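You operate a simulated robot arm through the tools that you are given. There is no shell and no other tool. Be economical: measure what you need, move in short steps, check, and stop when the job is done.

You run a simulated two-armed robot. Do the job below in one go: nothing can be reset, and whatever is moved stays where it is left.

## Task
Put the ice bowl on the top of the low rack. Put the brush on the draining board. Lift the wooden lid open. Any order will do.

It is judged by the outcome, as a careful person would: the job done as asked, and still so three seconds after it is handed in. It fails if anything else is knocked over, pushed out of place, dropped, spilled or broken. A push-on lid holds only when it is set on centred and level and pressed home; a screw cap is set on level and turned clockwise until tight.

## Robot
Two 6-joint arms with two-finger parallel grippers on one trunk, on a base that drives. Base frame: it is fixed to the floor where the robot stands at the start and does not move with it; the origin is under the middle of the robot, x ahead of it, y to its left, z up. Lengths are in mm, angles in degrees, forces in N, time in s.
The left shoulder is at the start at [-103, 177, 606], the right one opposite. With the tool pointing down near the work surface each hand reaches from about 360 to 700 mm from the robot's upright axis, wherever it stands, measured 20 degrees to its own side. Places, roughly: brush [3250, -1500, 1000]; draining board (32x21 cm) [1260, -1320, 900]; ice bowl (20x19x9 cm) [500, 0, 300]; top of the low rack [5200, -1600, 800]; wooden lid [5000, 2800, 1000]. Payload 1.57 kg a hand.
The tool frame of a hand sits at the grasp point between the pads (the TCP): z along the fingers, y along the line on which they close. The tips reach 30 mm beyond it. The gripper opens to 80 mm. The fingers are 17 mm wide and 12 mm thick; the gripper's body (40 by 82 mm) begins 80 mm behind the TCP.
Orientation is that of the tool frame in the base frame, as a unit quaternion [w, x, y, z]. With the fingers straight down and closing along the base's y, the tool's x points along the base's -x, its y along +y and its z along -z.

## Interface
- The arms move only by the tool jog_arm. It takes "left_motion", "right_motion" or both (then of equal length, played together; a hand with none holds still); each is a list of rows, each a list of 7 numbers: the gripper command, from -1 (shut) to 1 (fully open), values between in proportion, then the shift along the tool's x, y, z in mm, then the turn, a rotation vector about the tool's x, y, z in degrees. In form: [[claw, tx, ty, tz, wx, wy, wz], ...]. A call has 1 to 8 rows; each row shifts and turns the commanded pose from where the row before left it, along the tool's axes as they then stand. A row lasts 0.2 s, in which the tool goes at most 50 mm and 8.6 degrees; a call with a longer step from one row to the next is refused whole, and so is a gripper value outside its range. Where a pose cannot be reached the arm comes as near as it can. A force on the tool above 40 N (or 10 N above the force at the start of the call, whichever is more), or a blocked arm, ends the call early, and 0.2 s more pass. Each finger travels about 72 mm/s and halts on what it meets, pressing with about 37 N; the grip force reading is that of the motor and also rises with nothing between the fingers. The clock runs only during rows and for 0.2 s after the last one: add rows that do not move to give the fingers time. It gives the time, the measured TCP pose, the force on the tool (base axes), the opening and the grip force at its end, in the units of the frame above (readings bear some noise), with the torque about the TCP (base axes, N m) and any sound that the robot's microphone picked up.
- Cameras (640 x 400 px; columns grow to the right, rows downward): "scene" is now at [54.1, 13.8, 1298.1]; the picture's right is [0.22, -0.98, 0.00], its down [-0.91, -0.21, -0.37] and it looks along [0.36, 0.08, -0.93] (base axes); focal length 273 px, centre (320, 200). "left" rides on the left gripper at [72, 7, -122] in its tool frame; the picture's right is [-0.09, 1.00, 0.00], its down [-0.84, -0.08, -0.54] and it looks along [-0.54, -0.05, 0.84] (tool axes); focal length 238 px, centre (320, 200). "right" rides on the right gripper at [72, -7, -122] in its tool frame; the picture's right is [0.09, 1.00, 0.00], its down [-0.84, 0.08, -0.54] and it looks along [-0.54, 0.05, 0.84] (tool axes); focal length 238 px, centre (320, 200).
- capture(camera): a new picture of that camera. No time passes.
- lift_body(by): slides the trunk up (or, below 0, down) by that many mm; the arms and the scene camera ride with it, the base frame stays. It gives what a move gives, with no picture.
- drive_base(legs): drives the robot by 1 to 6 legs, each [ahead, left, turn to the left] in mm, mm and degrees, along the robot's own axes; the way and the turn of a leg run together, so that a leg with both is an arc; at most 1500 mm and 180 degrees a leg. The arms and the cameras ride along, it lands a little off, and it stops where it bumps. It gives what a move gives.
- turn_head(pan, tilt): turns the head with the scene camera to pan (to the left, within 143 degrees either way) and tilt (down, from -29 to 69), counted from straight ahead of the robot. It gives what a move gives.
- probe_pixels(camera, pixels): for up to 12 pixels [column, row] of the newest picture of that camera ("zoom" is the newest enlarged one), the place [x, y, z] in the base frame of the surface seen there, good to about 3 mm. No time passes.
- enlarge(camera, box): a new picture of the part [left, top, right, bottom] of that camera's present view, enlarged. No time passes.
- finish_job(): hands the job in; it is judged then, once.

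Go step by step. Measure first, check grasps and placings, and put right what went wrong. The budget is 110 turns and 108 pictures, counting those below and the enlarged ones. Unless the task says otherwise, let go and move clear before handing in, and close with one line.

The tools are called after "Request:" as name(argument=value, ...) on one line, values as JSON. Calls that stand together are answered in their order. jog_arm: Moves the arms, as the interface text tells. Its arguments: {"type":"object","properties":{"left_motion":{"type":"array","items":{"type":"array","items":{"type":"number"}}},"right_motion":{"type":"array","items":{"type":"array","items":{"type":"number"}}}},"required":[]} The other tools are called the same way: lift_body (by) slides the trunk up or down; drive_base (legs) drives the base; turn_head (pan, tilt) turns the head that bears the scene camera; capture (camera) takes a picture; probe_pixels (camera, pixels) gives the place of the surface under pixels of a picture; enlarge (camera, box) takes an enlarged picture of a part of a camera's view; finish_job () hands the job in.

At the start:

```text
time_s: 0.0
left_tool_pos: [252.6, 133.9, 469.2]
left_ee_rot: [-0.001, 0.0, 1.0, 0.0]
left_force: [0.4, 0.3, -0.3]
left_wrist_torque: [0.0, 0.03, 0.02]
left_grip_width: 79.9
left_grip_force: 0.2
right_tool_pos: [505.0, -184.0, 513.5]
right_ee_rot: [0.0, 0.0, 1.0, -0.001]
right_force: [0.0, -0.1, -0.4]
right_wrist_torque: [-0.02, -0.02, 0.01]
right_grip_width: 79.8
right_grip_force: 0.1
trunk travel left (down, up): [-51.0, 277.0]
robot x, y, heading: [1.0, -1.6, 0.0]
head pan, tilt: [12.7, 68.6]
```

scene: 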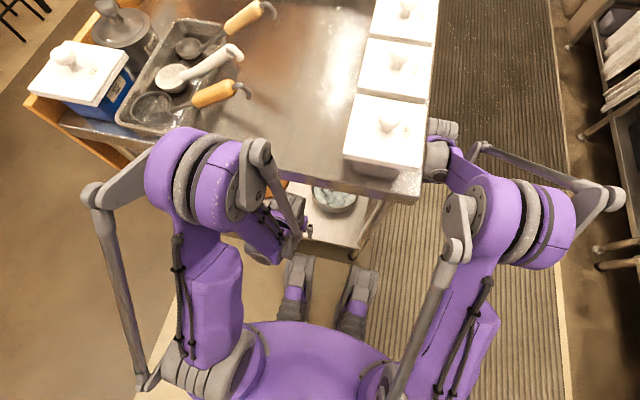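
right: 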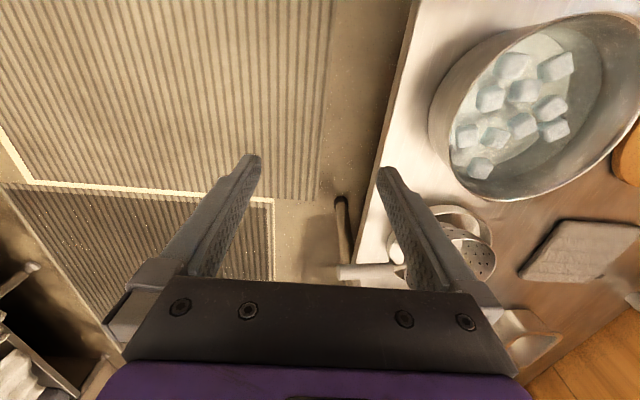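
left: 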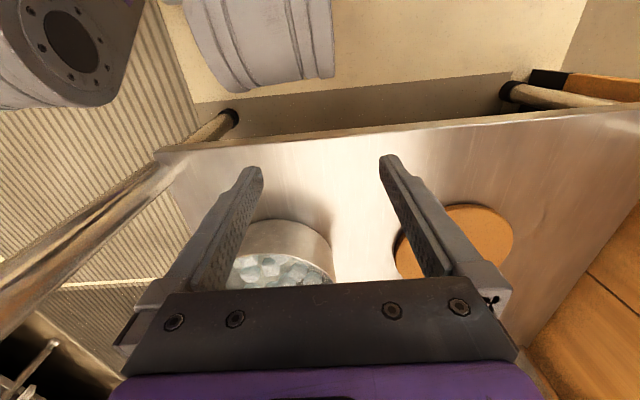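

The lower shelf with the ice bowl shows in the right picture around (535,110) and the left picture around (275,265). I'll measure the bowl rim and shelf first.

Request:
probe_pixels(camera="right", pixels=[[432, 100], [480, 192], [545, 198], [600, 160], [530, 24], [600, 14], [520, 90], [400, 100], [460, 240], [340, 220], [580, 245], [637, 160]])

Request:
probe_pixels(camera="left", pixels=[[285, 222], [330, 250], [250, 240], [280, 270], [460, 240], [350, 180], [170, 155], [400, 130], [260, 40], [560, 95]])

Request:
probe_pixels(camera="scene", pixels=[[335, 198], [320, 215], [418, 200], [320, 180], [300, 120], [385, 150], [440, 20], [80, 75], [335, 235], [355, 260], [110, 130], [270, 120]])

```text
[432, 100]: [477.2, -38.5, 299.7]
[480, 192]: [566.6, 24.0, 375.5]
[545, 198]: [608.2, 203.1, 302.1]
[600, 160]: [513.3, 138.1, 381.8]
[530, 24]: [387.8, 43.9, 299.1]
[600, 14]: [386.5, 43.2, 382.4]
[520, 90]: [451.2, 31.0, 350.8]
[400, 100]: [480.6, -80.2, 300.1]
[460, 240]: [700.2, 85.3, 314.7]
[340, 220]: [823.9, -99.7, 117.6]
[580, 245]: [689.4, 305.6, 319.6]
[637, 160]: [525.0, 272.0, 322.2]
```

```text
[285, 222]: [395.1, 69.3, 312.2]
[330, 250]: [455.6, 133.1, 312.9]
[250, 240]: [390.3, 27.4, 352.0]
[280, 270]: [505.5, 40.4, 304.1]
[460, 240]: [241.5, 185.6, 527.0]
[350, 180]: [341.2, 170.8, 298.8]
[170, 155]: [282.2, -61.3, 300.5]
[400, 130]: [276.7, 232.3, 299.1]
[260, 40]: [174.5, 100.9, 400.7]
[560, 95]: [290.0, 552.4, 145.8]
```

```text
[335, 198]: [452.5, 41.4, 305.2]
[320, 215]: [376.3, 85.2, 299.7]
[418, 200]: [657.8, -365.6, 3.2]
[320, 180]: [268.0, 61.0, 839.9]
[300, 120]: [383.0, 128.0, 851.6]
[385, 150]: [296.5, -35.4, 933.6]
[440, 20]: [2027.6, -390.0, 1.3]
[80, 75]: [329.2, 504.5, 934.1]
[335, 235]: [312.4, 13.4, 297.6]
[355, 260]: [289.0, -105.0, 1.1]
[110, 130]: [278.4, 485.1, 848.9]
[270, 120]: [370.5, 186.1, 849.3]
```

The bowl's rim is near z 382 with its centre near (487,42), and the tabletop is at z≈850. I'll take closer looks at the bowl and scan the room.

Request:
enlarge(camera="right", box=[400, 0, 640, 220])

Request:
turn_head(pan=-35, tilt=15)

Request:
capture(camera="scene")

```text
1.82 times, centred on (520, 110) of right
```

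zoom: 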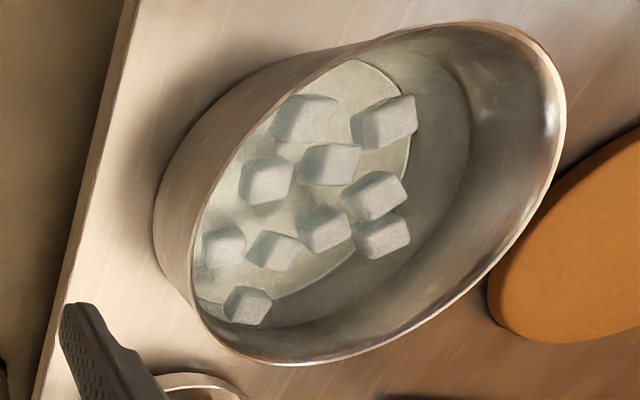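

```text
time_s: 1.2
left_tool_pos: [252.1, 135.0, 468.3]
left_ee_rot: [0.0, -0.001, 1.0, 0.0]
left_force: [0.3, 1.2, -0.4]
left_wrist_torque: [0.02, 0.02, 0.03]
left_grip_width: 80.0
left_grip_force: 0.1
right_tool_pos: [502.8, -185.2, 514.0]
right_ee_rot: [0.0, 0.0, 1.0, 0.001]
right_force: [0.1, -0.9, 0.2]
right_wrist_torque: [-0.01, -0.02, -0.02]
right_grip_width: 79.9
right_grip_force: 0.1
trunk travel left (down, up): [-51.0, 277.0]
robot x, y, heading: [-1.7, 2.2, 0.1]
head pan, tilt: [-35.0, 15.0]
```

```text
103 pictures are left
```

scene: 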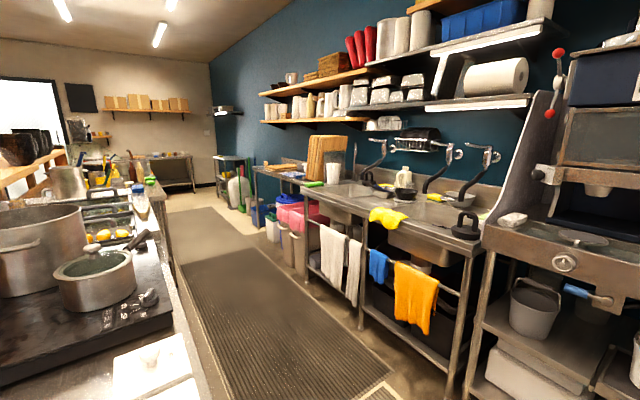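

The sink counter runs along the right wall; a brush may be near (400,230) or further on. I'll probe depth for the landmarks.

Request:
probe_pixels(camera="scene", pixels=[[232, 158], [232, 180], [280, 168], [350, 190], [440, 210], [500, 235], [320, 184], [385, 215], [152, 180], [185, 300], [200, 250], [330, 200]])

Request:
enlarge(camera="scene", box=[200, 80, 380, 220])

Request:
enlarge(camera="scene", box=[300, 130, 520, 270])

```text
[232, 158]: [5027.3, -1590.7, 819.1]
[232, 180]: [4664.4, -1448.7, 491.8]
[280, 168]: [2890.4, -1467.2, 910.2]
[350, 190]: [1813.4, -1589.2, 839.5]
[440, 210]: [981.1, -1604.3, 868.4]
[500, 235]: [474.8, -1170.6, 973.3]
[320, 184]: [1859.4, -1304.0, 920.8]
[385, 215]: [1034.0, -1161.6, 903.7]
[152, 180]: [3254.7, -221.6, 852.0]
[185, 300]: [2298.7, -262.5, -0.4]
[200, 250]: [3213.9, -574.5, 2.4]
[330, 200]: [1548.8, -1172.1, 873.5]
```

```text
2.86 times, centred on (290, 150) of scene
```

zoom: 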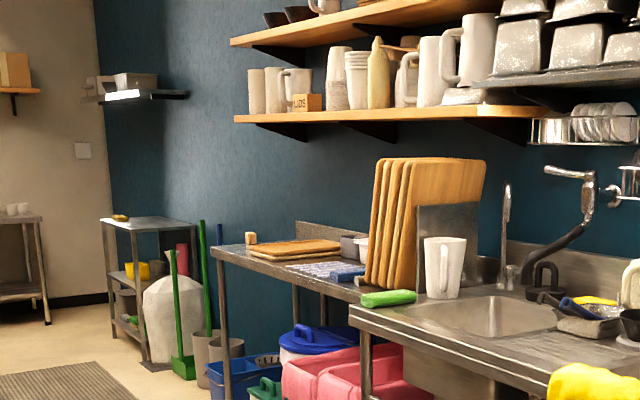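

```text
2.86 times, centred on (410, 200) of scene
```

zoom: 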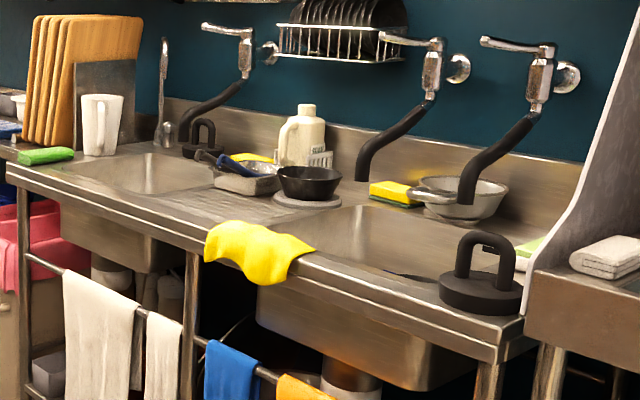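

The rack, sinks and draining board are located. First I'll get the bowl: re-enlarge it and probe its rim.

Request:
enlarge(camera="right", box=[400, 0, 640, 220])

Request:
probe_pixels(camera="zoom", pixels=[[563, 100], [549, 180], [490, 265], [400, 335], [300, 363], [230, 347], [193, 300], [193, 220], [300, 85], [470, 24], [530, 45], [160, 240]])

Request:
probe_pixels(camera="zoom", pixels=[[270, 140], [235, 190], [380, 48], [205, 260], [90, 360], [600, 280], [200, 390], [440, 395]])

```text
1.82 times, centred on (520, 110) of right
```

zoom: 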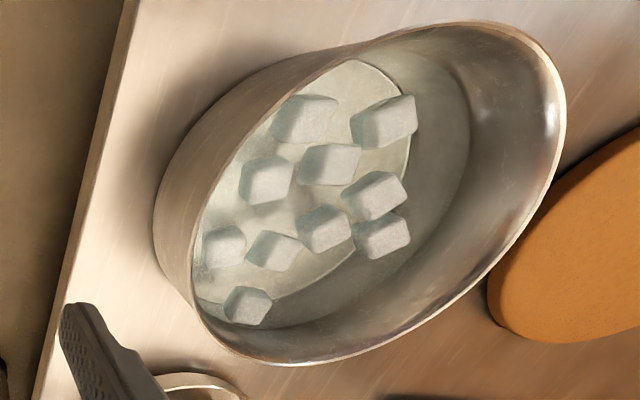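

```text
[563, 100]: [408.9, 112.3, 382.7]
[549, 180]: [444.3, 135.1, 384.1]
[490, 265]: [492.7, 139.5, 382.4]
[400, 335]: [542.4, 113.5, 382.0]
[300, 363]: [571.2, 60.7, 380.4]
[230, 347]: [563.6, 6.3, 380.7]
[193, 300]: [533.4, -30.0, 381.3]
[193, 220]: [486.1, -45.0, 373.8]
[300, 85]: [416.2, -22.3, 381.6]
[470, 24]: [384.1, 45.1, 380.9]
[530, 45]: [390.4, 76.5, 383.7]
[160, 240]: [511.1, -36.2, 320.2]
```

```text
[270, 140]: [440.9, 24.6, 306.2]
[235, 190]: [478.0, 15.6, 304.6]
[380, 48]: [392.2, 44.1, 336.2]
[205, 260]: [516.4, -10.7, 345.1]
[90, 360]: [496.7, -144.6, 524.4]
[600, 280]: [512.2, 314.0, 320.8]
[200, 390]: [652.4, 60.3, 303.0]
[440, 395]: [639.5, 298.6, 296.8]
```

The bowl rim is centred near (478,47), radius about 95, z 382. Next I'll look for the table leg and shelf corner before moving the arms in.

Request:
turn_head(pan=0, tilt=60)

Request:
capture(camera="scene")

Request:
enlarge(camera="scene", box=[200, 180, 440, 340])

```text
time_s: 2.3
left_tool_pos: [253.5, 136.0, 467.7]
left_ee_rot: [0.0, 0.0, 1.0, 0.0]
left_force: [-0.7, -0.6, -0.2]
left_wrist_torque: [-0.01, -0.03, 0.03]
left_grip_width: 80.2
left_grip_force: 0.1
right_tool_pos: [503.2, -184.7, 514.1]
right_ee_rot: [-0.001, -0.001, 1.0, 0.0]
right_force: [0.5, 0.0, 0.1]
right_wrist_torque: [0.02, 0.01, -0.04]
right_grip_width: 80.0
right_grip_force: 0.0
trunk travel left (down, up): [-51.0, 277.0]
robot x, y, heading: [-0.7, -2.8, 0.0]
head pan, tilt: [0.0, 60.0]
```

```text
99 pictures are left
```

scene: 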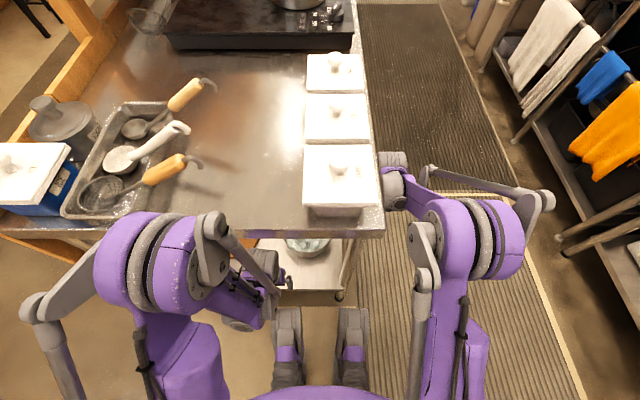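

```text
2.50 times, centred on (320, 260) of scene
```

zoom: 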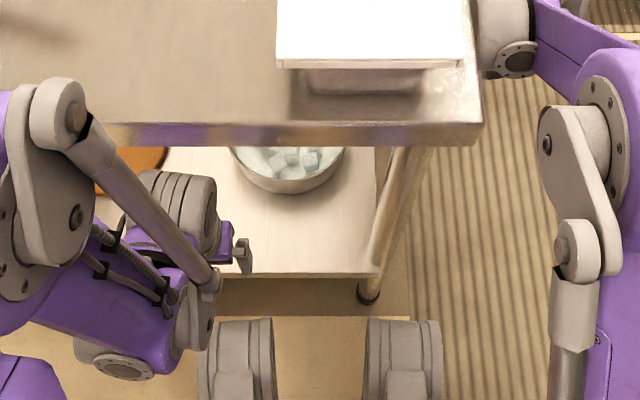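

Request:
probe_pixels(camera="zoom", pixels=[[408, 160], [390, 215], [372, 270], [483, 115], [300, 135], [300, 145], [376, 200], [300, 275], [500, 60], [600, 100], [180, 200], [560, 130]])

Request:
probe_pixels(camera="zoom", pixels=[[555, 15], [180, 330], [60, 110], [240, 350], [400, 350], [240, 245], [575, 250]])

```text
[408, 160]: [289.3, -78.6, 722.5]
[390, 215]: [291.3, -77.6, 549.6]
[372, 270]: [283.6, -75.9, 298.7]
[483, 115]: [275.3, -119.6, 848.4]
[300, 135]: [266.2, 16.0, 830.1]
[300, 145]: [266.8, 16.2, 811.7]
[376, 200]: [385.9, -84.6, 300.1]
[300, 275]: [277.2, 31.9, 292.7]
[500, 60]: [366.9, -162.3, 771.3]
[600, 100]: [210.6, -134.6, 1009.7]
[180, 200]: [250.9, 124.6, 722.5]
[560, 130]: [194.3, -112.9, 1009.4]
```

```text
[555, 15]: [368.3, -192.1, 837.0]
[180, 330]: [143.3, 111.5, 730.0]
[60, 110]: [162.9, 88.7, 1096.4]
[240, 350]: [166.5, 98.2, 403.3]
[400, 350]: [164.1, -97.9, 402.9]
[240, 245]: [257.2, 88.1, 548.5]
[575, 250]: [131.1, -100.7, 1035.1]
```

The leg stands at (288,-78), the tabletop underside is at z≈810 and its front edge at x≈266, so the forearms would hit the leg from the front. The aisle side is more open, so I'll check the space to the right and behind before driving around.

Request:
turn_head(pan=-110, tilt=35)

Request:
capture(camera="scene")

Request:
turn_head(pan=-60, tilt=35)

Request:
capture(camera="scene")

```text
time_s: 4.2
left_tool_pos: [252.5, 136.2, 468.3]
left_ee_rot: [0.0, 0.0, 1.0, 0.0]
left_force: [-0.5, 0.1, -0.9]
left_wrist_torque: [0.03, 0.04, -0.01]
left_grip_width: 80.0
left_grip_force: 0.0
right_tool_pos: [503.5, -183.6, 513.9]
right_ee_rot: [0.0, 0.0, 1.0, 0.0]
right_force: [0.6, 0.0, 0.0]
right_wrist_torque: [-0.01, -0.02, 0.03]
right_grip_width: 79.7
right_grip_force: 0.1
trunk travel left (down, up): [-51.0, 277.0]
robot x, y, heading: [-2.2, 4.7, 0.1]
head pan, tilt: [-110.0, 35.0]
```

```text
97 pictures are left
```

scene: 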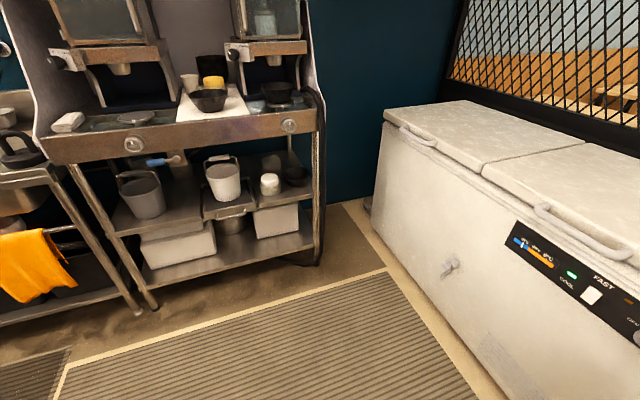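

```text
time_s: 5.4
left_tool_pos: [253.1, 134.4, 467.7]
left_ee_rot: [-0.001, -0.001, 1.0, 0.0]
left_force: [0.4, 0.1, 0.7]
left_wrist_torque: [0.02, -0.01, 0.0]
left_grip_width: 80.0
left_grip_force: 0.1
right_tool_pos: [502.8, -184.1, 513.6]
right_ee_rot: [0.0, 0.0, 1.0, 0.001]
right_force: [0.4, -0.3, -0.8]
right_wrist_torque: [0.0, -0.02, 0.01]
right_grip_width: 80.2
right_grip_force: 0.1
trunk travel left (down, up): [-51.0, 277.0]
robot x, y, heading: [-1.8, 0.2, -0.2]
head pan, tilt: [-60.0, 35.0]
```

```text
96 pictures are left
```

scene: 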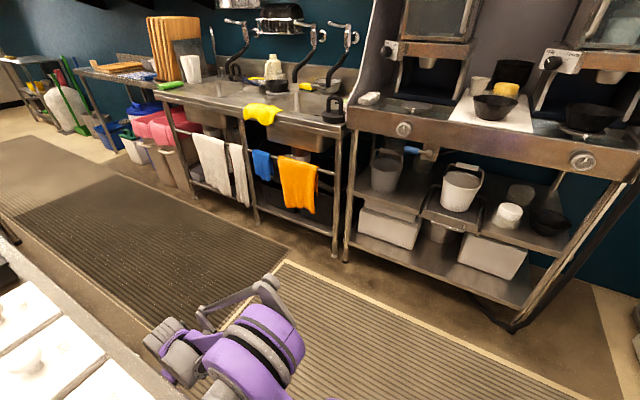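

Request:
probe_pixels(camera="scene", pixels=[[345, 255], [400, 130], [510, 325], [490, 280], [240, 105], [335, 130], [250, 220], [285, 262], [560, 165], [195, 175], [340, 235], [160, 75]])

Request:
enlarge(camera="scene", box=[80, 0, 380, 190])

```text
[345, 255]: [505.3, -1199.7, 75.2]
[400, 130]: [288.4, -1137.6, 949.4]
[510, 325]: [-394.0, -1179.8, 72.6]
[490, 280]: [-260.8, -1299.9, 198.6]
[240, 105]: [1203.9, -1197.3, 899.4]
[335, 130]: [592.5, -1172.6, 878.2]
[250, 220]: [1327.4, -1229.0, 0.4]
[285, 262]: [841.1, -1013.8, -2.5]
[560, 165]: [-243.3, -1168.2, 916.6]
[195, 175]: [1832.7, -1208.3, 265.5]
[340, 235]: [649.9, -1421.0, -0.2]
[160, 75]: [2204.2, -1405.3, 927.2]
```

```text
2.11 times, centred on (230, 95) of scene
```

zoom: 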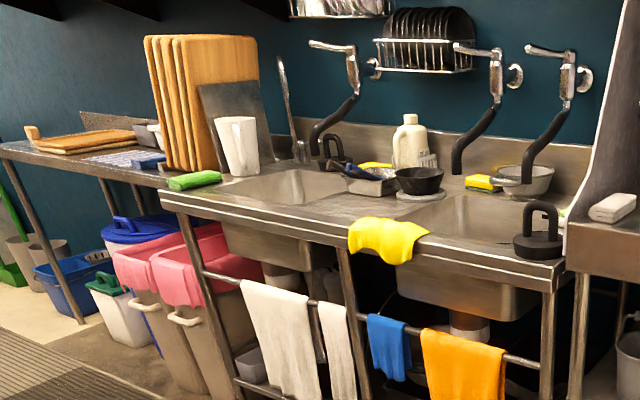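

The aisle is clear from y≈-120 to -1170. I'll back out, slide into the aisle and turn to face the table's side.

Request:
drive_base(legs=[[-170, 0, 0], [0, -700, 0], [0, 0, 90]])

Request:
jog_arm(right_motion=[[1, 45, 0, 0, 0, 0, 0], [1, 45, 0, 0, 0, 0, 0], [1, 45, 0, 0, 0, 0, 0]])

Request:
turn_head(pan=-20, tilt=50)

Request:
capture(camera="scene")

```text
time_s: 16.9
left_tool_pos: [-306.4, -456.5, 467.8]
left_ee_rot: [0.0, 0.711, -0.703, 0.0]
left_force: [-0.5, -0.4, -0.1]
left_wrist_torque: [-0.02, 0.02, 0.01]
left_grip_width: 80.2
left_grip_force: 0.0
right_tool_pos: [9.6, -201.1, 513.6]
right_ee_rot: [0.0, 0.712, -0.702, 0.0]
right_force: [0.5, 0.3, -0.4]
right_wrist_torque: [0.0, -0.02, 0.01]
right_grip_width: 79.9
right_grip_force: 0.0
trunk travel left (down, up): [-51.0, 277.0]
robot x, y, heading: [-164.4, -709.5, 90.9]
head pan, tilt: [-60.0, 35.0]
```

```text
time_s: 17.8
left_tool_pos: [-307.9, -456.9, 469.4]
left_ee_rot: [-0.001, 0.711, -0.703, -0.001]
left_force: [-0.5, 0.2, 0.4]
left_wrist_torque: [-0.02, -0.01, -0.03]
left_grip_width: 80.2
left_grip_force: 0.1
right_tool_pos: [10.5, -334.4, 513.0]
right_ee_rot: [0.0, 0.711, -0.703, 0.0]
right_force: [-0.4, -0.6, -0.2]
right_wrist_torque: [0.0, 0.01, 0.0]
right_grip_width: 80.0
right_grip_force: 0.0
trunk travel left (down, up): [-51.0, 277.0]
robot x, y, heading: [-170.6, -708.3, 90.7]
head pan, tilt: [-60.0, 35.0]
```

```text
time_s: 18.8
left_tool_pos: [-306.5, -455.4, 468.6]
left_ee_rot: [-0.001, 0.712, -0.703, 0.0]
left_force: [-0.1, 0.3, 0.2]
left_wrist_torque: [0.0, 0.01, 0.01]
left_grip_width: 80.1
left_grip_force: 0.1
right_tool_pos: [11.5, -334.4, 511.2]
right_ee_rot: [0.0, 0.712, -0.703, -0.001]
right_force: [-0.1, 0.5, 0.1]
right_wrist_torque: [-0.03, -0.02, -0.01]
right_grip_width: 79.9
right_grip_force: 0.0
trunk travel left (down, up): [-51.0, 277.0]
robot x, y, heading: [-164.7, -709.1, 90.5]
head pan, tilt: [-20.0, 50.0]
```

```text
94 pictures are left
```

scene: 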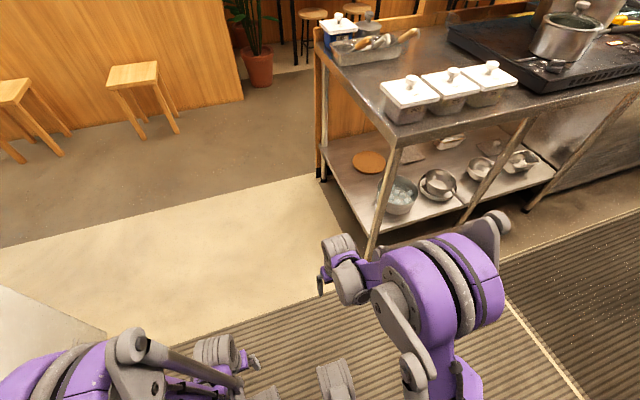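

The bowl stands at the near corner of the shelf with a colander beside it, and a second leg shows near (500,170). I'll slide along to stand in front of the bowl.

Request:
drive_base(legs=[[0, -675, -1]])

Request:
turn_head(pan=0, tilt=55)

Request:
capture(camera="scene")

Request:
capture(camera="right")

Request:
capture(camera="left")

```text
time_s: 25.3
left_tool_pos: [383.0, -450.6, 468.0]
left_ee_rot: [0.001, 0.708, -0.706, 0.0]
left_force: [0.2, 0.4, -0.4]
left_wrist_torque: [0.01, 0.0, 0.0]
left_grip_width: 80.1
left_grip_force: 0.0
right_tool_pos: [703.7, -333.3, 513.2]
right_ee_rot: [0.0, -0.707, 0.707, 0.0]
right_force: [0.5, -0.6, -0.7]
right_wrist_torque: [0.0, 0.02, -0.01]
right_grip_width: 80.0
right_grip_force: 0.1
trunk travel left (down, up): [-51.0, 277.0]
robot x, y, heading: [520.6, -702.1, 89.8]
head pan, tilt: [-20.0, 50.0]
```

```text
time_s: 26.1
left_tool_pos: [383.2, -450.7, 467.3]
left_ee_rot: [0.001, 0.707, -0.707, 0.0]
left_force: [0.0, 0.3, 0.5]
left_wrist_torque: [-0.02, 0.04, -0.02]
left_grip_width: 80.0
left_grip_force: 0.1
right_tool_pos: [701.9, -332.8, 512.8]
right_ee_rot: [0.001, 0.708, -0.707, 0.0]
right_force: [0.9, 0.2, 0.6]
right_wrist_torque: [-0.01, 0.01, -0.01]
right_grip_width: 79.8
right_grip_force: 0.1
trunk travel left (down, up): [-51.0, 277.0]
robot x, y, heading: [516.4, -701.8, 90.1]
head pan, tilt: [0.0, 55.0]
```

```text
93 pictures are left
```

scene: 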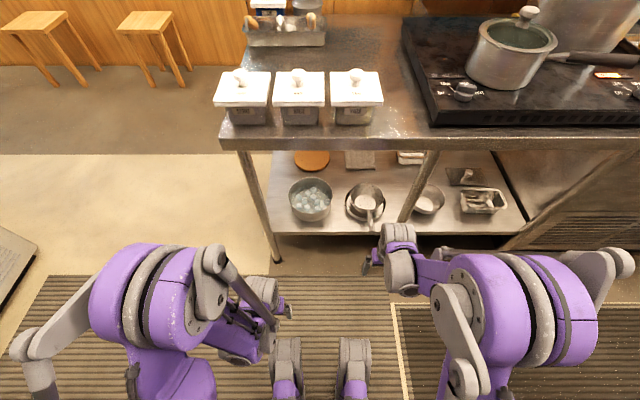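

```text
92 pictures are left
```

right: 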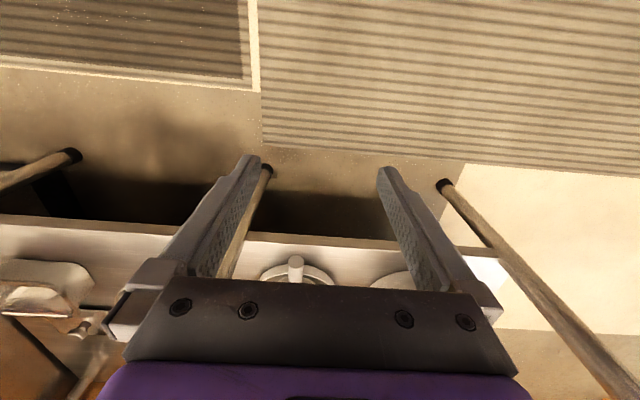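

```text
91 pictures are left
```

left: 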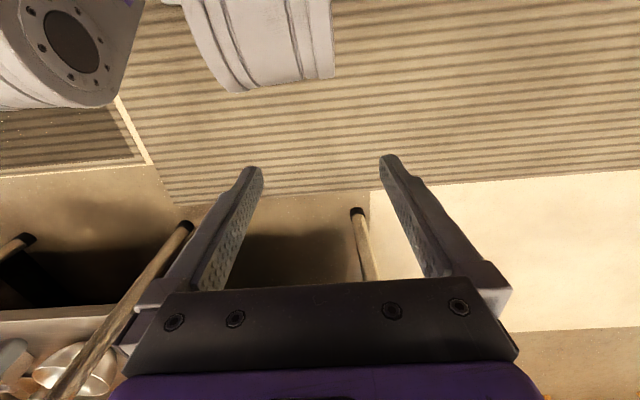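

The bowl is now straight ahead at (310,198), with legs at (258,190) and (420,185). I'll re-measure these from this position.

Request:
probe_pixels(camera="scene", pixels=[[289, 200], [332, 200], [310, 178], [310, 212], [258, 190], [270, 240], [420, 185], [348, 200], [367, 218], [310, 232], [300, 148], [320, 195]])

Request:
enlarge(camera="scene", box=[230, 130, 430, 270])

Request:
probe_pixels(camera="zoom", pixels=[[192, 188], [230, 155], [324, 190], [310, 160], [200, 210], [240, 230], [300, 220], [270, 233], [365, 230], [440, 295], [600, 120], [80, 130]])

```text
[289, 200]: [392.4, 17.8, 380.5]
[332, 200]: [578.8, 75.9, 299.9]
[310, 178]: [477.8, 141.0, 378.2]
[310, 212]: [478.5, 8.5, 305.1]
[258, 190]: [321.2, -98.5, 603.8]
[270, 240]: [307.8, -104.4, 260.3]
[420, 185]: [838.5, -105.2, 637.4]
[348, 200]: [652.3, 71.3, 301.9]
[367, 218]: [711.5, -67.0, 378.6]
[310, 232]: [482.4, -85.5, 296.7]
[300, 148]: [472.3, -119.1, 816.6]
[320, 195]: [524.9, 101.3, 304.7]
```

```text
2.86 times, centred on (330, 200) of scene
```

zoom: 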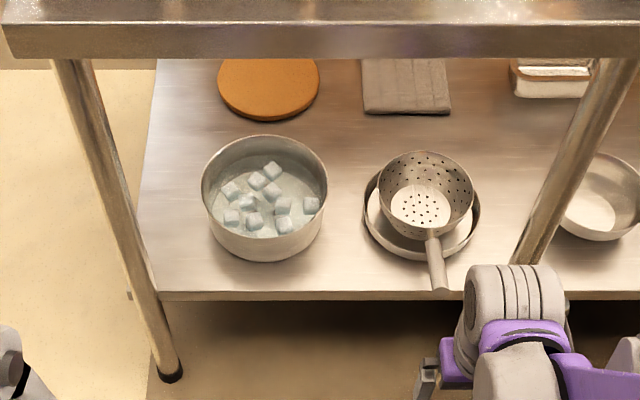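

```text
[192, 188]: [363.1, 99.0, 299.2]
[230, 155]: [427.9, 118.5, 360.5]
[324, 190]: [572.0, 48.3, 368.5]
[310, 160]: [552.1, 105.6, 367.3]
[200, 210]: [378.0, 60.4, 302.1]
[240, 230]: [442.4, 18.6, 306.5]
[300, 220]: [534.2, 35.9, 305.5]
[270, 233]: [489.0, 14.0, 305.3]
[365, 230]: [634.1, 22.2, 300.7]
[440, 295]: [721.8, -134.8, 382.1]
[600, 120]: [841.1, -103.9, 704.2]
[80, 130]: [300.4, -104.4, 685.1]
```

Bowl centre is (478,47), the near leg (304,-104), and the colander starts at x≈634. I'll lower the trunk, shift right a little, and then pose the arms low.

Request:
lift_body(by=-50)

Request:
drive_base(legs=[[0, -43, 0]])

```text
time_s: 27.0
left_tool_pos: [384.5, -447.7, 422.5]
left_ee_rot: [0.0, -0.706, 0.708, -0.001]
left_force: [-0.3, -0.6, -0.3]
left_wrist_torque: [0.0, -0.03, -0.04]
left_grip_width: 79.8
left_grip_force: 0.0
right_tool_pos: [703.7, -333.7, 461.9]
right_ee_rot: [0.0, 0.707, -0.707, 0.0]
right_force: [-0.2, 0.7, -0.1]
right_wrist_torque: [0.0, 0.0, -0.01]
right_grip_width: 80.1
right_grip_force: 0.1
trunk travel left (down, up): [-1.0, 327.0]
robot x, y, heading: [516.6, -699.9, 89.9]
head pan, tilt: [0.0, 55.0]
```

```text
time_s: 28.1
left_tool_pos: [427.0, -449.1, 421.3]
left_ee_rot: [0.0, -0.707, 0.707, -0.001]
left_force: [-0.2, -0.5, -1.1]
left_wrist_torque: [0.0, 0.0, -0.04]
left_grip_width: 80.0
left_grip_force: 0.1
right_tool_pos: [746.0, -332.4, 463.1]
right_ee_rot: [-0.001, 0.707, -0.707, 0.001]
right_force: [-0.3, 0.6, -0.7]
right_wrist_torque: [-0.01, 0.03, 0.01]
right_grip_width: 80.0
right_grip_force: 0.1
trunk travel left (down, up): [-1.0, 327.0]
robot x, y, heading: [564.7, -702.8, 89.9]
head pan, tilt: [0.0, 55.0]
```

Positions are as expected. Next I'll stretch both arms to the approach pose, still outside the bowl rim.

Request:
jog_arm(left_motion=[[0.4, -45.9, 4.2, -0.5, 0, 0, 0], [0.4, -45.9, 4.2, -0.5, 0, 0, 0], [0.4, -45.9, 4.2, -0.5, 0, 0, 0], [0.4, -45.9, 4.2, -0.5, 0, 0, 0], [0.4, -45.9, 4.2, -0.5, 0, 0, 0], [0.4, -45.9, 4.2, -0.5, 0, 0, 0], [0.4, -45.9, 4.2, -0.5, 0, 0, 0], [0.4, -45.9, 4.2, -0.5, 0, 0, 0]], right_motion=[[0.4, -31.3, 22.9, 4.7, 0, 0, 0], [0.4, -31.3, 22.9, 4.7, 0, 0, 0], [0.4, -31.3, 22.9, 4.7, 0, 0, 0], [0.4, -31.3, 22.9, 4.7, 0, 0, 0], [0.4, -31.3, 22.9, 4.7, 0, 0, 0], [0.4, -31.3, 22.9, 4.7, 0, 0, 0], [0.4, -31.3, 22.9, 4.7, 0, 0, 0], [0.4, -31.3, 22.9, 4.7, 0, 0, 0]])

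Request:
jog_arm(left_motion=[[0.4, 0, 0, 0, 0, 0, -8.4], [0.4, 0, 0, 0, 0, 0, -8.4], [0.4, 0, 0, 0, 0, 0, -8.2], [0.4, 0, 0, 0, 0, 0, 0]], right_motion=[[0.4, 0, 0, 0, 0, 0, 8.4], [0.4, 0, 0, 0, 0, 0, 8.4], [0.4, 0, 0, 0, 0, 0, 8.2], [0.4, 0, 0, 0, 0, 0, 0]])

Request:
capture(camera="scene")

Request:
capture(camera="right")

Request:
capture(camera="left")

```text
time_s: 29.9
left_tool_pos: [391.1, -79.5, 423.4]
left_ee_rot: [-0.001, -0.707, 0.707, -0.001]
left_force: [-0.1, -0.8, -0.8]
left_wrist_torque: [-0.01, 0.02, 0.0]
left_grip_width: 56.1
left_grip_force: 0.0
right_tool_pos: [562.7, -82.3, 423.6]
right_ee_rot: [0.0, 0.707, -0.707, 0.0]
right_force: [0.1, 0.3, 0.8]
right_wrist_torque: [0.01, 0.01, 0.01]
right_grip_width: 56.3
right_grip_force: 0.1
trunk travel left (down, up): [-1.0, 327.0]
robot x, y, heading: [561.9, -703.7, 90.3]
head pan, tilt: [0.0, 55.0]
```

```text
time_s: 30.9
left_tool_pos: [393.0, -80.5, 425.8]
left_ee_rot: [0.0, 0.843, -0.537, -0.001]
left_force: [0.1, 0.8, -1.7]
left_wrist_torque: [0.01, -0.04, 0.0]
left_grip_width: 55.9
left_grip_force: 0.0
right_tool_pos: [562.4, -83.1, 423.8]
right_ee_rot: [0.0, -0.536, 0.844, 0.0]
right_force: [1.3, 0.0, 0.1]
right_wrist_torque: [0.0, -0.01, -0.04]
right_grip_width: 56.1
right_grip_force: 0.1
trunk travel left (down, up): [-1.0, 327.0]
robot x, y, heading: [565.9, -705.2, 90.1]
head pan, tilt: [0.0, 55.0]
```

```text
89 pictures are left
```

scene: 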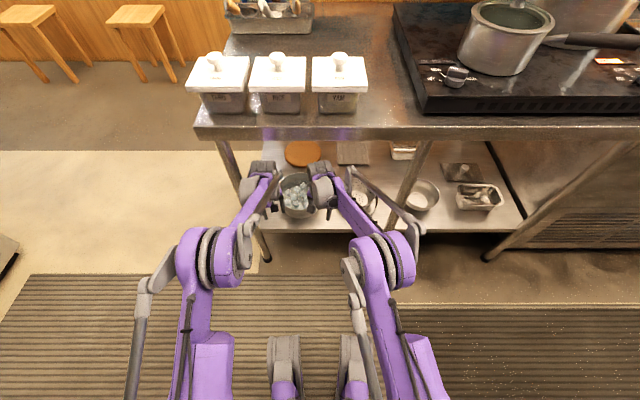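

```text
88 pictures are left
```

right: 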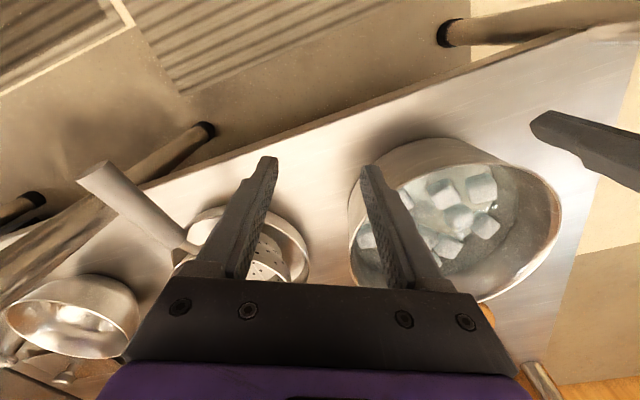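

```text
87 pictures are left
```

left: 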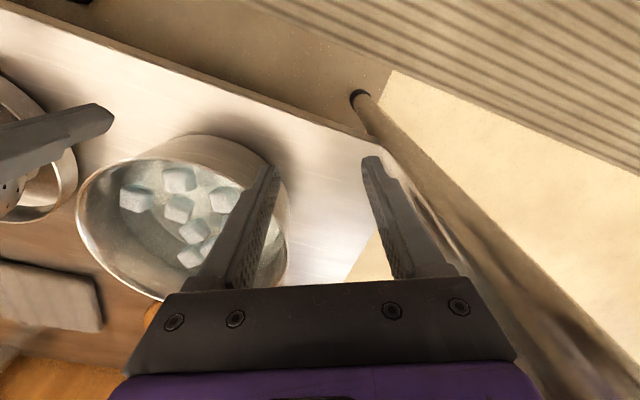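

Both hands sit just in front of the bowl. I'll check the forearm heights against the tabletop edge (z≈810) before driving in.

Request:
probe_pixels(camera="scene", pixels=[[262, 167], [252, 205], [243, 235], [195, 240], [318, 168], [350, 205], [375, 180], [405, 250], [210, 235], [320, 200], [265, 185]])

Request:
enlarge(camera="scene", box=[170, 120, 450, 290])

```text
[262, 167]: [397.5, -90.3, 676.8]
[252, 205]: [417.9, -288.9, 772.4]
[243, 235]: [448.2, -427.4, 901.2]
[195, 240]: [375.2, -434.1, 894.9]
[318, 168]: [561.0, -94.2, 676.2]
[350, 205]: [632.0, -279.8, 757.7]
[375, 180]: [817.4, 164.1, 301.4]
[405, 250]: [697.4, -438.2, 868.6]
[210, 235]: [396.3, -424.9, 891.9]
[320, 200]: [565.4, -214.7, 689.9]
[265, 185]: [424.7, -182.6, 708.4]
```

```text
2.29 times, centred on (310, 205) of scene
```

zoom: 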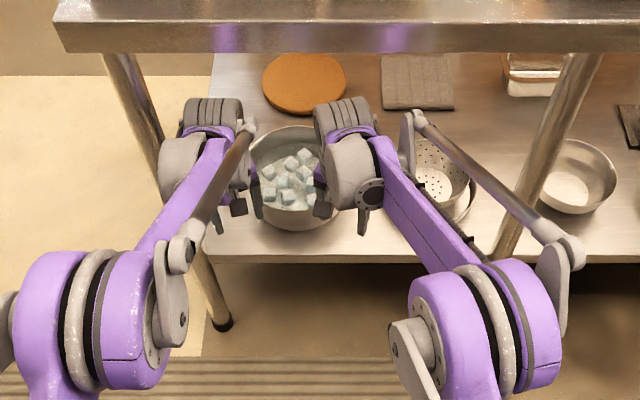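

The forearms stay below about 720 at the table edge, so there is room. I'll raise the hands slightly and drive ahead 88 mm over the rim.

Request:
jog_arm(left_motion=[[0.4, 0, 0, -8, 0, 0, 0]], right_motion=[[0.4, 0, 0, -8, 0, 0, 0]])

Request:
drive_base(legs=[[88, 0, 0]])

Request:
capture(camera="right")

Request:
capture(camera="left")

```text
time_s: 31.3
left_tool_pos: [392.4, -81.0, 434.1]
left_ee_rot: [0.0, 0.843, -0.537, 0.0]
left_force: [-0.9, 0.0, 0.3]
left_wrist_torque: [0.01, 0.01, 0.03]
left_grip_width: 56.2
left_grip_force: 0.1
right_tool_pos: [563.2, -81.7, 431.5]
right_ee_rot: [0.0, -0.537, 0.844, 0.0]
right_force: [0.2, 0.3, -0.9]
right_wrist_torque: [0.0, -0.06, 0.0]
right_grip_width: 55.9
right_grip_force: 0.1
trunk travel left (down, up): [-1.0, 327.0]
robot x, y, heading: [562.3, -703.7, 90.0]
head pan, tilt: [0.0, 55.0]
```

```text
time_s: 32.4
left_tool_pos: [392.2, 7.9, 432.2]
left_ee_rot: [0.002, 0.843, -0.537, 0.001]
left_force: [-0.1, 0.1, 0.0]
left_wrist_torque: [0.02, -0.05, 0.01]
left_grip_width: 55.8
left_grip_force: 0.0
right_tool_pos: [563.3, 6.2, 431.4]
right_ee_rot: [-0.001, -0.537, 0.843, 0.0]
right_force: [0.0, -0.1, 0.6]
right_wrist_torque: [0.0, -0.01, 0.04]
right_grip_width: 56.1
right_grip_force: 0.0
trunk travel left (down, up): [-1.0, 327.0]
robot x, y, heading: [562.9, -616.3, 89.9]
head pan, tilt: [0.0, 55.0]
```

```text
85 pictures are left
```

right: 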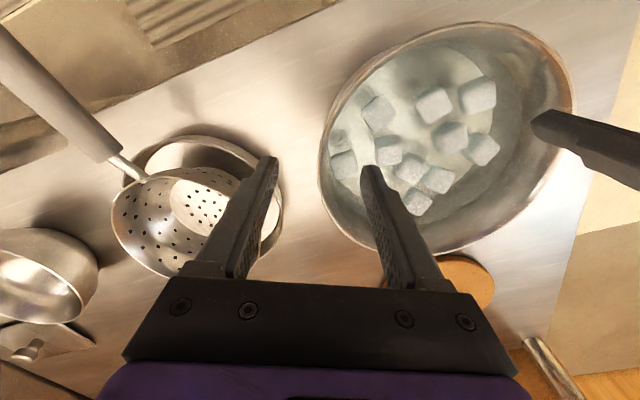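

```text
84 pictures are left
```

left: 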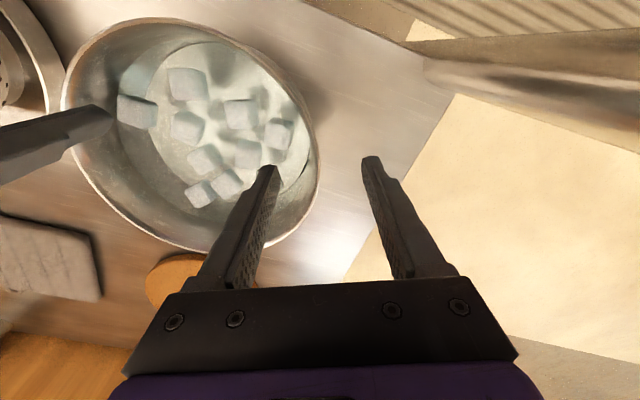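

Fingers straddle the rim on both sides. I'll verify the rim location between the fingers.

Request:
probe_pixels(camera="right", pixels=[[321, 150], [322, 185], [340, 225], [255, 240], [283, 200], [120, 180]])

Request:
probe_pixels(camera="left", pixels=[[318, 185], [310, 150], [300, 220], [275, 240], [314, 200]])

```text
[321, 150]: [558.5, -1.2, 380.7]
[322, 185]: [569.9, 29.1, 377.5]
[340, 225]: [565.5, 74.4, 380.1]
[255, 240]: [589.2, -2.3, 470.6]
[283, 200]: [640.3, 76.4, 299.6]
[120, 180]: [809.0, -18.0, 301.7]
```

```text
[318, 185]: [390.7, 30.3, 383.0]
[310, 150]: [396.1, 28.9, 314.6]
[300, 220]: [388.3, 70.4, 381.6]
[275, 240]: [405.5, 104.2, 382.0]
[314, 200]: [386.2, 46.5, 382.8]
```

Rim is at (560,5) and (393,8), well centred. Descending 60 mm, then closing both grippers.

Request:
jog_arm(left_motion=[[0.4, 0, 0, 20, 0, 0, 0], [0.4, 0, 0, 20, 0, 0, 0], [0.4, 0, 0, 20, 0, 0, 0], [0.4, 0, 0, 0, 0, 0, 0]], right_motion=[[0.4, 0, 0, 20, 0, 0, 0], [0.4, 0, 0, 20, 0, 0, 0], [0.4, 0, 0, 20, 0, 0, 0], [0.4, 0, 0, 0, 0, 0, 0]])

Request:
jog_arm(left_motion=[[-0.2, 0, 0, 0, 0, 0, 0], [-0.6, 0, 0, 0, 0, 0, 0], [-1, 0, 0, 0, 0, 0, 0], [-1, 0, 0, 0, 0, 0, 0], [-1, 0, 0, 0, 0, 0, 0]], right_motion=[[-0.2, 0, 0, 0, 0, 0, 0], [-0.6, 0, 0, 0, 0, 0, 0], [-1, 0, 0, 0, 0, 0, 0], [-1, 0, 0, 0, 0, 0, 0], [-1, 0, 0, 0, 0, 0, 0]])

Request:
capture(camera="left")

```text
time_s: 33.4
left_tool_pos: [393.3, 6.1, 373.4]
left_ee_rot: [-0.001, 0.843, -0.538, 0.0]
left_force: [0.5, -0.2, 0.4]
left_wrist_torque: [-0.02, 0.01, -0.02]
left_grip_width: 55.8
left_grip_force: 0.1
right_tool_pos: [563.8, 5.7, 370.7]
right_ee_rot: [0.0, -0.537, 0.843, 0.0]
right_force: [0.0, 0.3, 0.4]
right_wrist_torque: [0.0, 0.01, -0.01]
right_grip_width: 55.8
right_grip_force: 0.0
trunk travel left (down, up): [-1.0, 327.0]
robot x, y, heading: [566.9, -615.0, 90.0]
head pan, tilt: [0.0, 55.0]
```

```text
time_s: 34.6
left_tool_pos: [396.2, 7.1, 373.9]
left_ee_rot: [-0.001, 0.843, -0.539, 0.002]
left_force: [26.0, 2.7, -0.3]
left_wrist_torque: [0.55, -1.15, -0.01]
left_grip_width: 9.5
left_grip_force: 28.0
right_tool_pos: [559.9, 6.2, 371.7]
right_ee_rot: [-0.002, -0.538, 0.843, 0.001]
right_force: [-23.2, 0.5, 0.3]
right_wrist_torque: [0.34, 1.36, -0.24]
right_grip_width: 9.9
right_grip_force: 28.1
trunk travel left (down, up): [-1.0, 327.0]
robot x, y, heading: [562.3, -612.4, 89.8]
head pan, tilt: [0.0, 55.0]
```

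```text
83 pictures are left
```

left: 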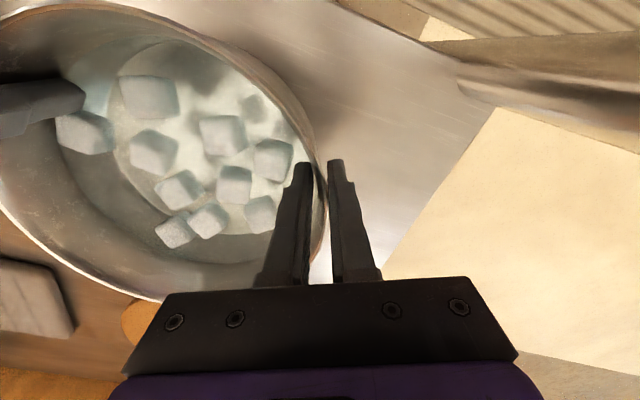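

Both hands hold the wall (openings 9.5 and 9.9) with about 25 N of mutual tension. I'll relieve that and lift gently 20 mm.

Request:
jog_arm(left_motion=[[-1, 1.2, -2.6, 0, 0, 0, 0], [-1, 0, 0, -5, 0, 0, 0], [-1, 0, 0, -5, 0, 0, 0], [-1, 0, 0, -5, 0, 0, 0], [-1, 0, 0, -5, 0, 0, 0], [-1, 0, 0, 0, 0, 0, 0]], right_motion=[[-1, 1.4, 3.0, 0, 0, 0, 0], [-1, 0, 0, -5, 0, 0, 0], [-1, 0, 0, -5, 0, 0, 0], [-1, 0, 0, -5, 0, 0, 0], [-1, 0, 0, -5, 0, 0, 0], [-1, 0, 0, 0, 0, 0, 0]])

Request:
capture(camera="scene")

```text
time_s: 36.0
left_tool_pos: [395.4, 6.2, 391.9]
left_ee_rot: [0.001, 0.844, -0.537, 0.0]
left_force: [-4.9, -1.1, -6.7]
left_wrist_torque: [-0.23, -0.66, -0.33]
left_grip_width: 8.6
left_grip_force: 27.7
right_tool_pos: [561.2, 5.2, 391.3]
right_ee_rot: [0.0, -0.537, 0.844, 0.0]
right_force: [4.3, 0.0, -5.4]
right_wrist_torque: [-0.21, 0.7, 0.39]
right_grip_width: 8.5
right_grip_force: 27.6
trunk travel left (down, up): [-1.0, 327.0]
robot x, y, heading: [562.8, -614.4, 89.6]
head pan, tilt: [0.0, 55.0]
```

```text
82 pictures are left
```

scene: 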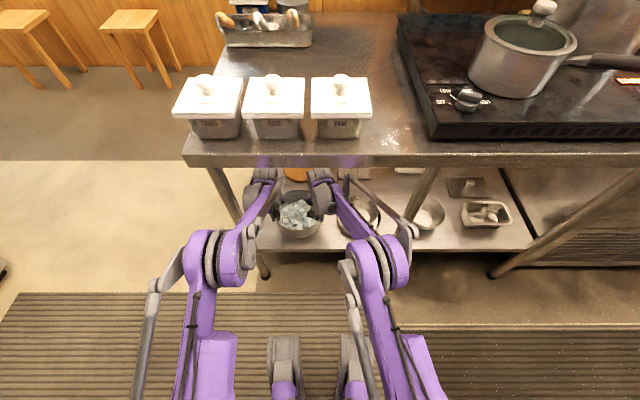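

The bowl is held (about 12 N total) and looks level. I'll back out from under the table, then draw the arms in.

Request:
drive_base(legs=[[-235, 0, 0]])

Request:
jog_arm(left_motion=[[-1, 15, 7, 0, 0, 0, 0], [-1, 20, 9.32, 0, 0, 0, 0], [-1, 20, 9.32, 0, 0, 0, 0], [-1, 20, 9.32, 0, 0, 0, 0], [-1, 20, 9.32, 0, 0, 0, 0], [-1, 20, 9.32, 0, 0, 0, 0], [-1, 15, 7, 0, 0, 0, 0], [-1, 0, 0, 0, 0, 0, 0]], right_motion=[[-1, 15, -7, 0, 0, 0, 0], [-1, 20, -9.32, 0, 0, 0, 0], [-1, 20, -9.32, 0, 0, 0, 0], [-1, 20, -9.32, 0, 0, 0, 0], [-1, 20, -9.32, 0, 0, 0, 0], [-1, 20, -9.32, 0, 0, 0, 0], [-1, 15, -7, 0, 0, 0, 0], [-1, 0, 0, 0, 0, 0, 0]])

Request:
capture(camera="scene")

Request:
capture(camera="left")

```text
time_s: 37.8
left_tool_pos: [394.1, -228.4, 393.5]
left_ee_rot: [0.001, 0.843, -0.537, 0.0]
left_force: [-21.6, 0.5, -6.4]
left_wrist_torque: [-0.28, -0.32, -0.29]
left_grip_width: 8.5
left_grip_force: 27.2
right_tool_pos: [560.8, -230.1, 391.1]
right_ee_rot: [0.001, -0.536, 0.844, -0.002]
right_force: [22.0, -0.7, -6.4]
right_wrist_torque: [-0.22, 0.4, 0.25]
right_grip_width: 8.9
right_grip_force: 27.5
trunk travel left (down, up): [-1.0, 327.0]
robot x, y, heading: [564.2, -854.0, 89.9]
head pan, tilt: [0.0, 55.0]
```

```text
time_s: 39.6
left_tool_pos: [394.2, -371.5, 392.9]
left_ee_rot: [0.001, 0.843, -0.538, 0.001]
left_force: [-5.4, -0.3, -4.6]
left_wrist_torque: [-0.6, -0.71, -0.35]
left_grip_width: 8.7
left_grip_force: 27.2
right_tool_pos: [560.0, -373.8, 390.5]
right_ee_rot: [0.001, -0.536, 0.844, -0.001]
right_force: [5.5, 1.1, -8.2]
right_wrist_torque: [0.11, 0.55, 0.2]
right_grip_width: 8.5
right_grip_force: 27.4
trunk travel left (down, up): [-1.0, 327.0]
robot x, y, heading: [563.1, -852.9, 90.0]
head pan, tilt: [0.0, 55.0]
```

```text
81 pictures are left
```

scene: 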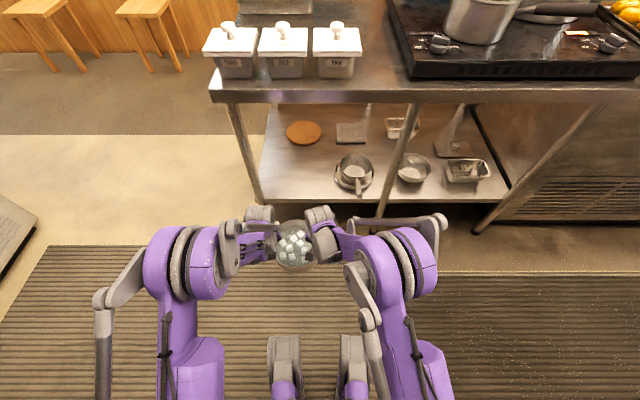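

```text
80 pictures are left
```

left: 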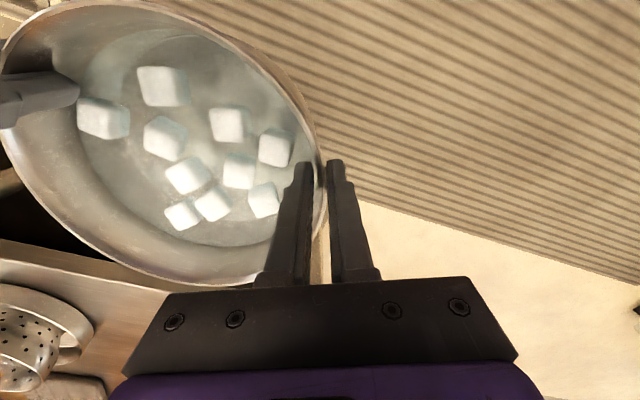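

The bowl is out from under the table and level. I'll raise the trunk, turn toward +x and drive up the aisle.

Request:
lift_body(by=200)

Request:
drive_base(legs=[[100, 0, 0], [0, 0, -90], [1200, 80, 0]])

Request:
turn_head(pan=-15, tilt=20)

Request:
capture(camera="scene")

Request:
capture(camera="right")

```text
time_s: 41.7
left_tool_pos: [394.4, -371.8, 593.1]
left_ee_rot: [0.002, 0.843, -0.538, 0.0]
left_force: [-8.7, -0.8, -5.5]
left_wrist_torque: [-0.27, -0.56, -0.31]
left_grip_width: 8.6
left_grip_force: 26.9
right_tool_pos: [560.0, -372.8, 591.3]
right_ee_rot: [0.001, -0.536, 0.844, -0.001]
right_force: [7.7, -0.4, -6.3]
right_wrist_torque: [-0.15, 0.55, 0.28]
right_grip_width: 8.6
right_grip_force: 27.5
trunk travel left (down, up): [-201.0, 127.0]
robot x, y, heading: [564.3, -849.0, 90.0]
head pan, tilt: [0.0, 55.0]
```

```text
time_s: 52.5
left_tool_pos: [2272.3, -513.9, 594.0]
left_ee_rot: [-0.001, -0.215, 0.977, 0.001]
left_force: [-0.5, 0.0, -7.4]
left_wrist_torque: [-0.7, 0.28, -0.25]
left_grip_width: 8.1
left_grip_force: 27.1
right_tool_pos: [2269.7, -678.7, 591.3]
right_ee_rot: [0.0, 0.219, 0.976, -0.001]
right_force: [0.7, 1.4, -4.1]
right_wrist_torque: [0.83, 0.23, 0.22]
right_grip_width: 8.2
right_grip_force: 26.8
trunk travel left (down, up): [-201.0, 127.0]
robot x, y, heading: [1790.6, -681.9, -0.0]
head pan, tilt: [0.0, 55.0]
```

```text
time_s: 53.5
left_tool_pos: [2272.5, -512.9, 593.0]
left_ee_rot: [-0.001, -0.215, 0.977, 0.0]
left_force: [0.4, 0.6, -6.6]
left_wrist_torque: [-0.68, 0.25, -0.25]
left_grip_width: 8.2
left_grip_force: 27.3
right_tool_pos: [2270.0, -678.4, 591.1]
right_ee_rot: [0.0, 0.219, 0.976, 0.0]
right_force: [1.1, -1.9, -6.4]
right_wrist_torque: [0.75, 0.19, 0.2]
right_grip_width: 8.2
right_grip_force: 27.1
trunk travel left (down, up): [-201.0, 127.0]
robot x, y, heading: [1792.3, -681.8, -0.2]
head pan, tilt: [-15.0, 20.0]
```

```text
79 pictures are left
```

scene: 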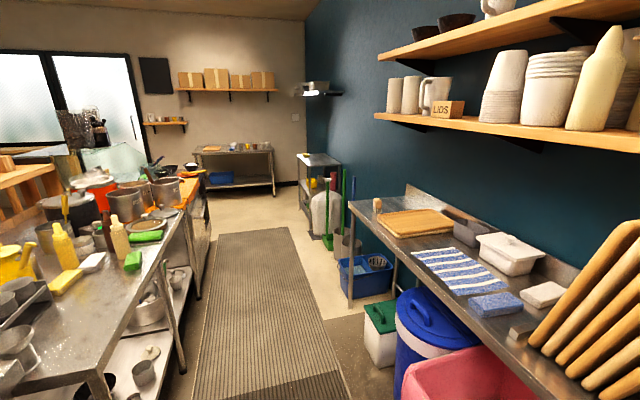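

```text
78 pictures are left
```

right: 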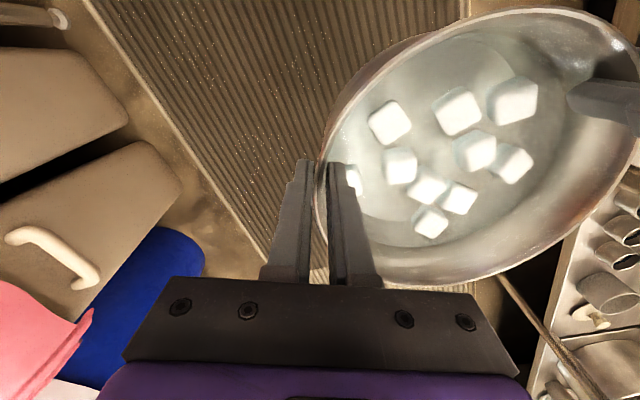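

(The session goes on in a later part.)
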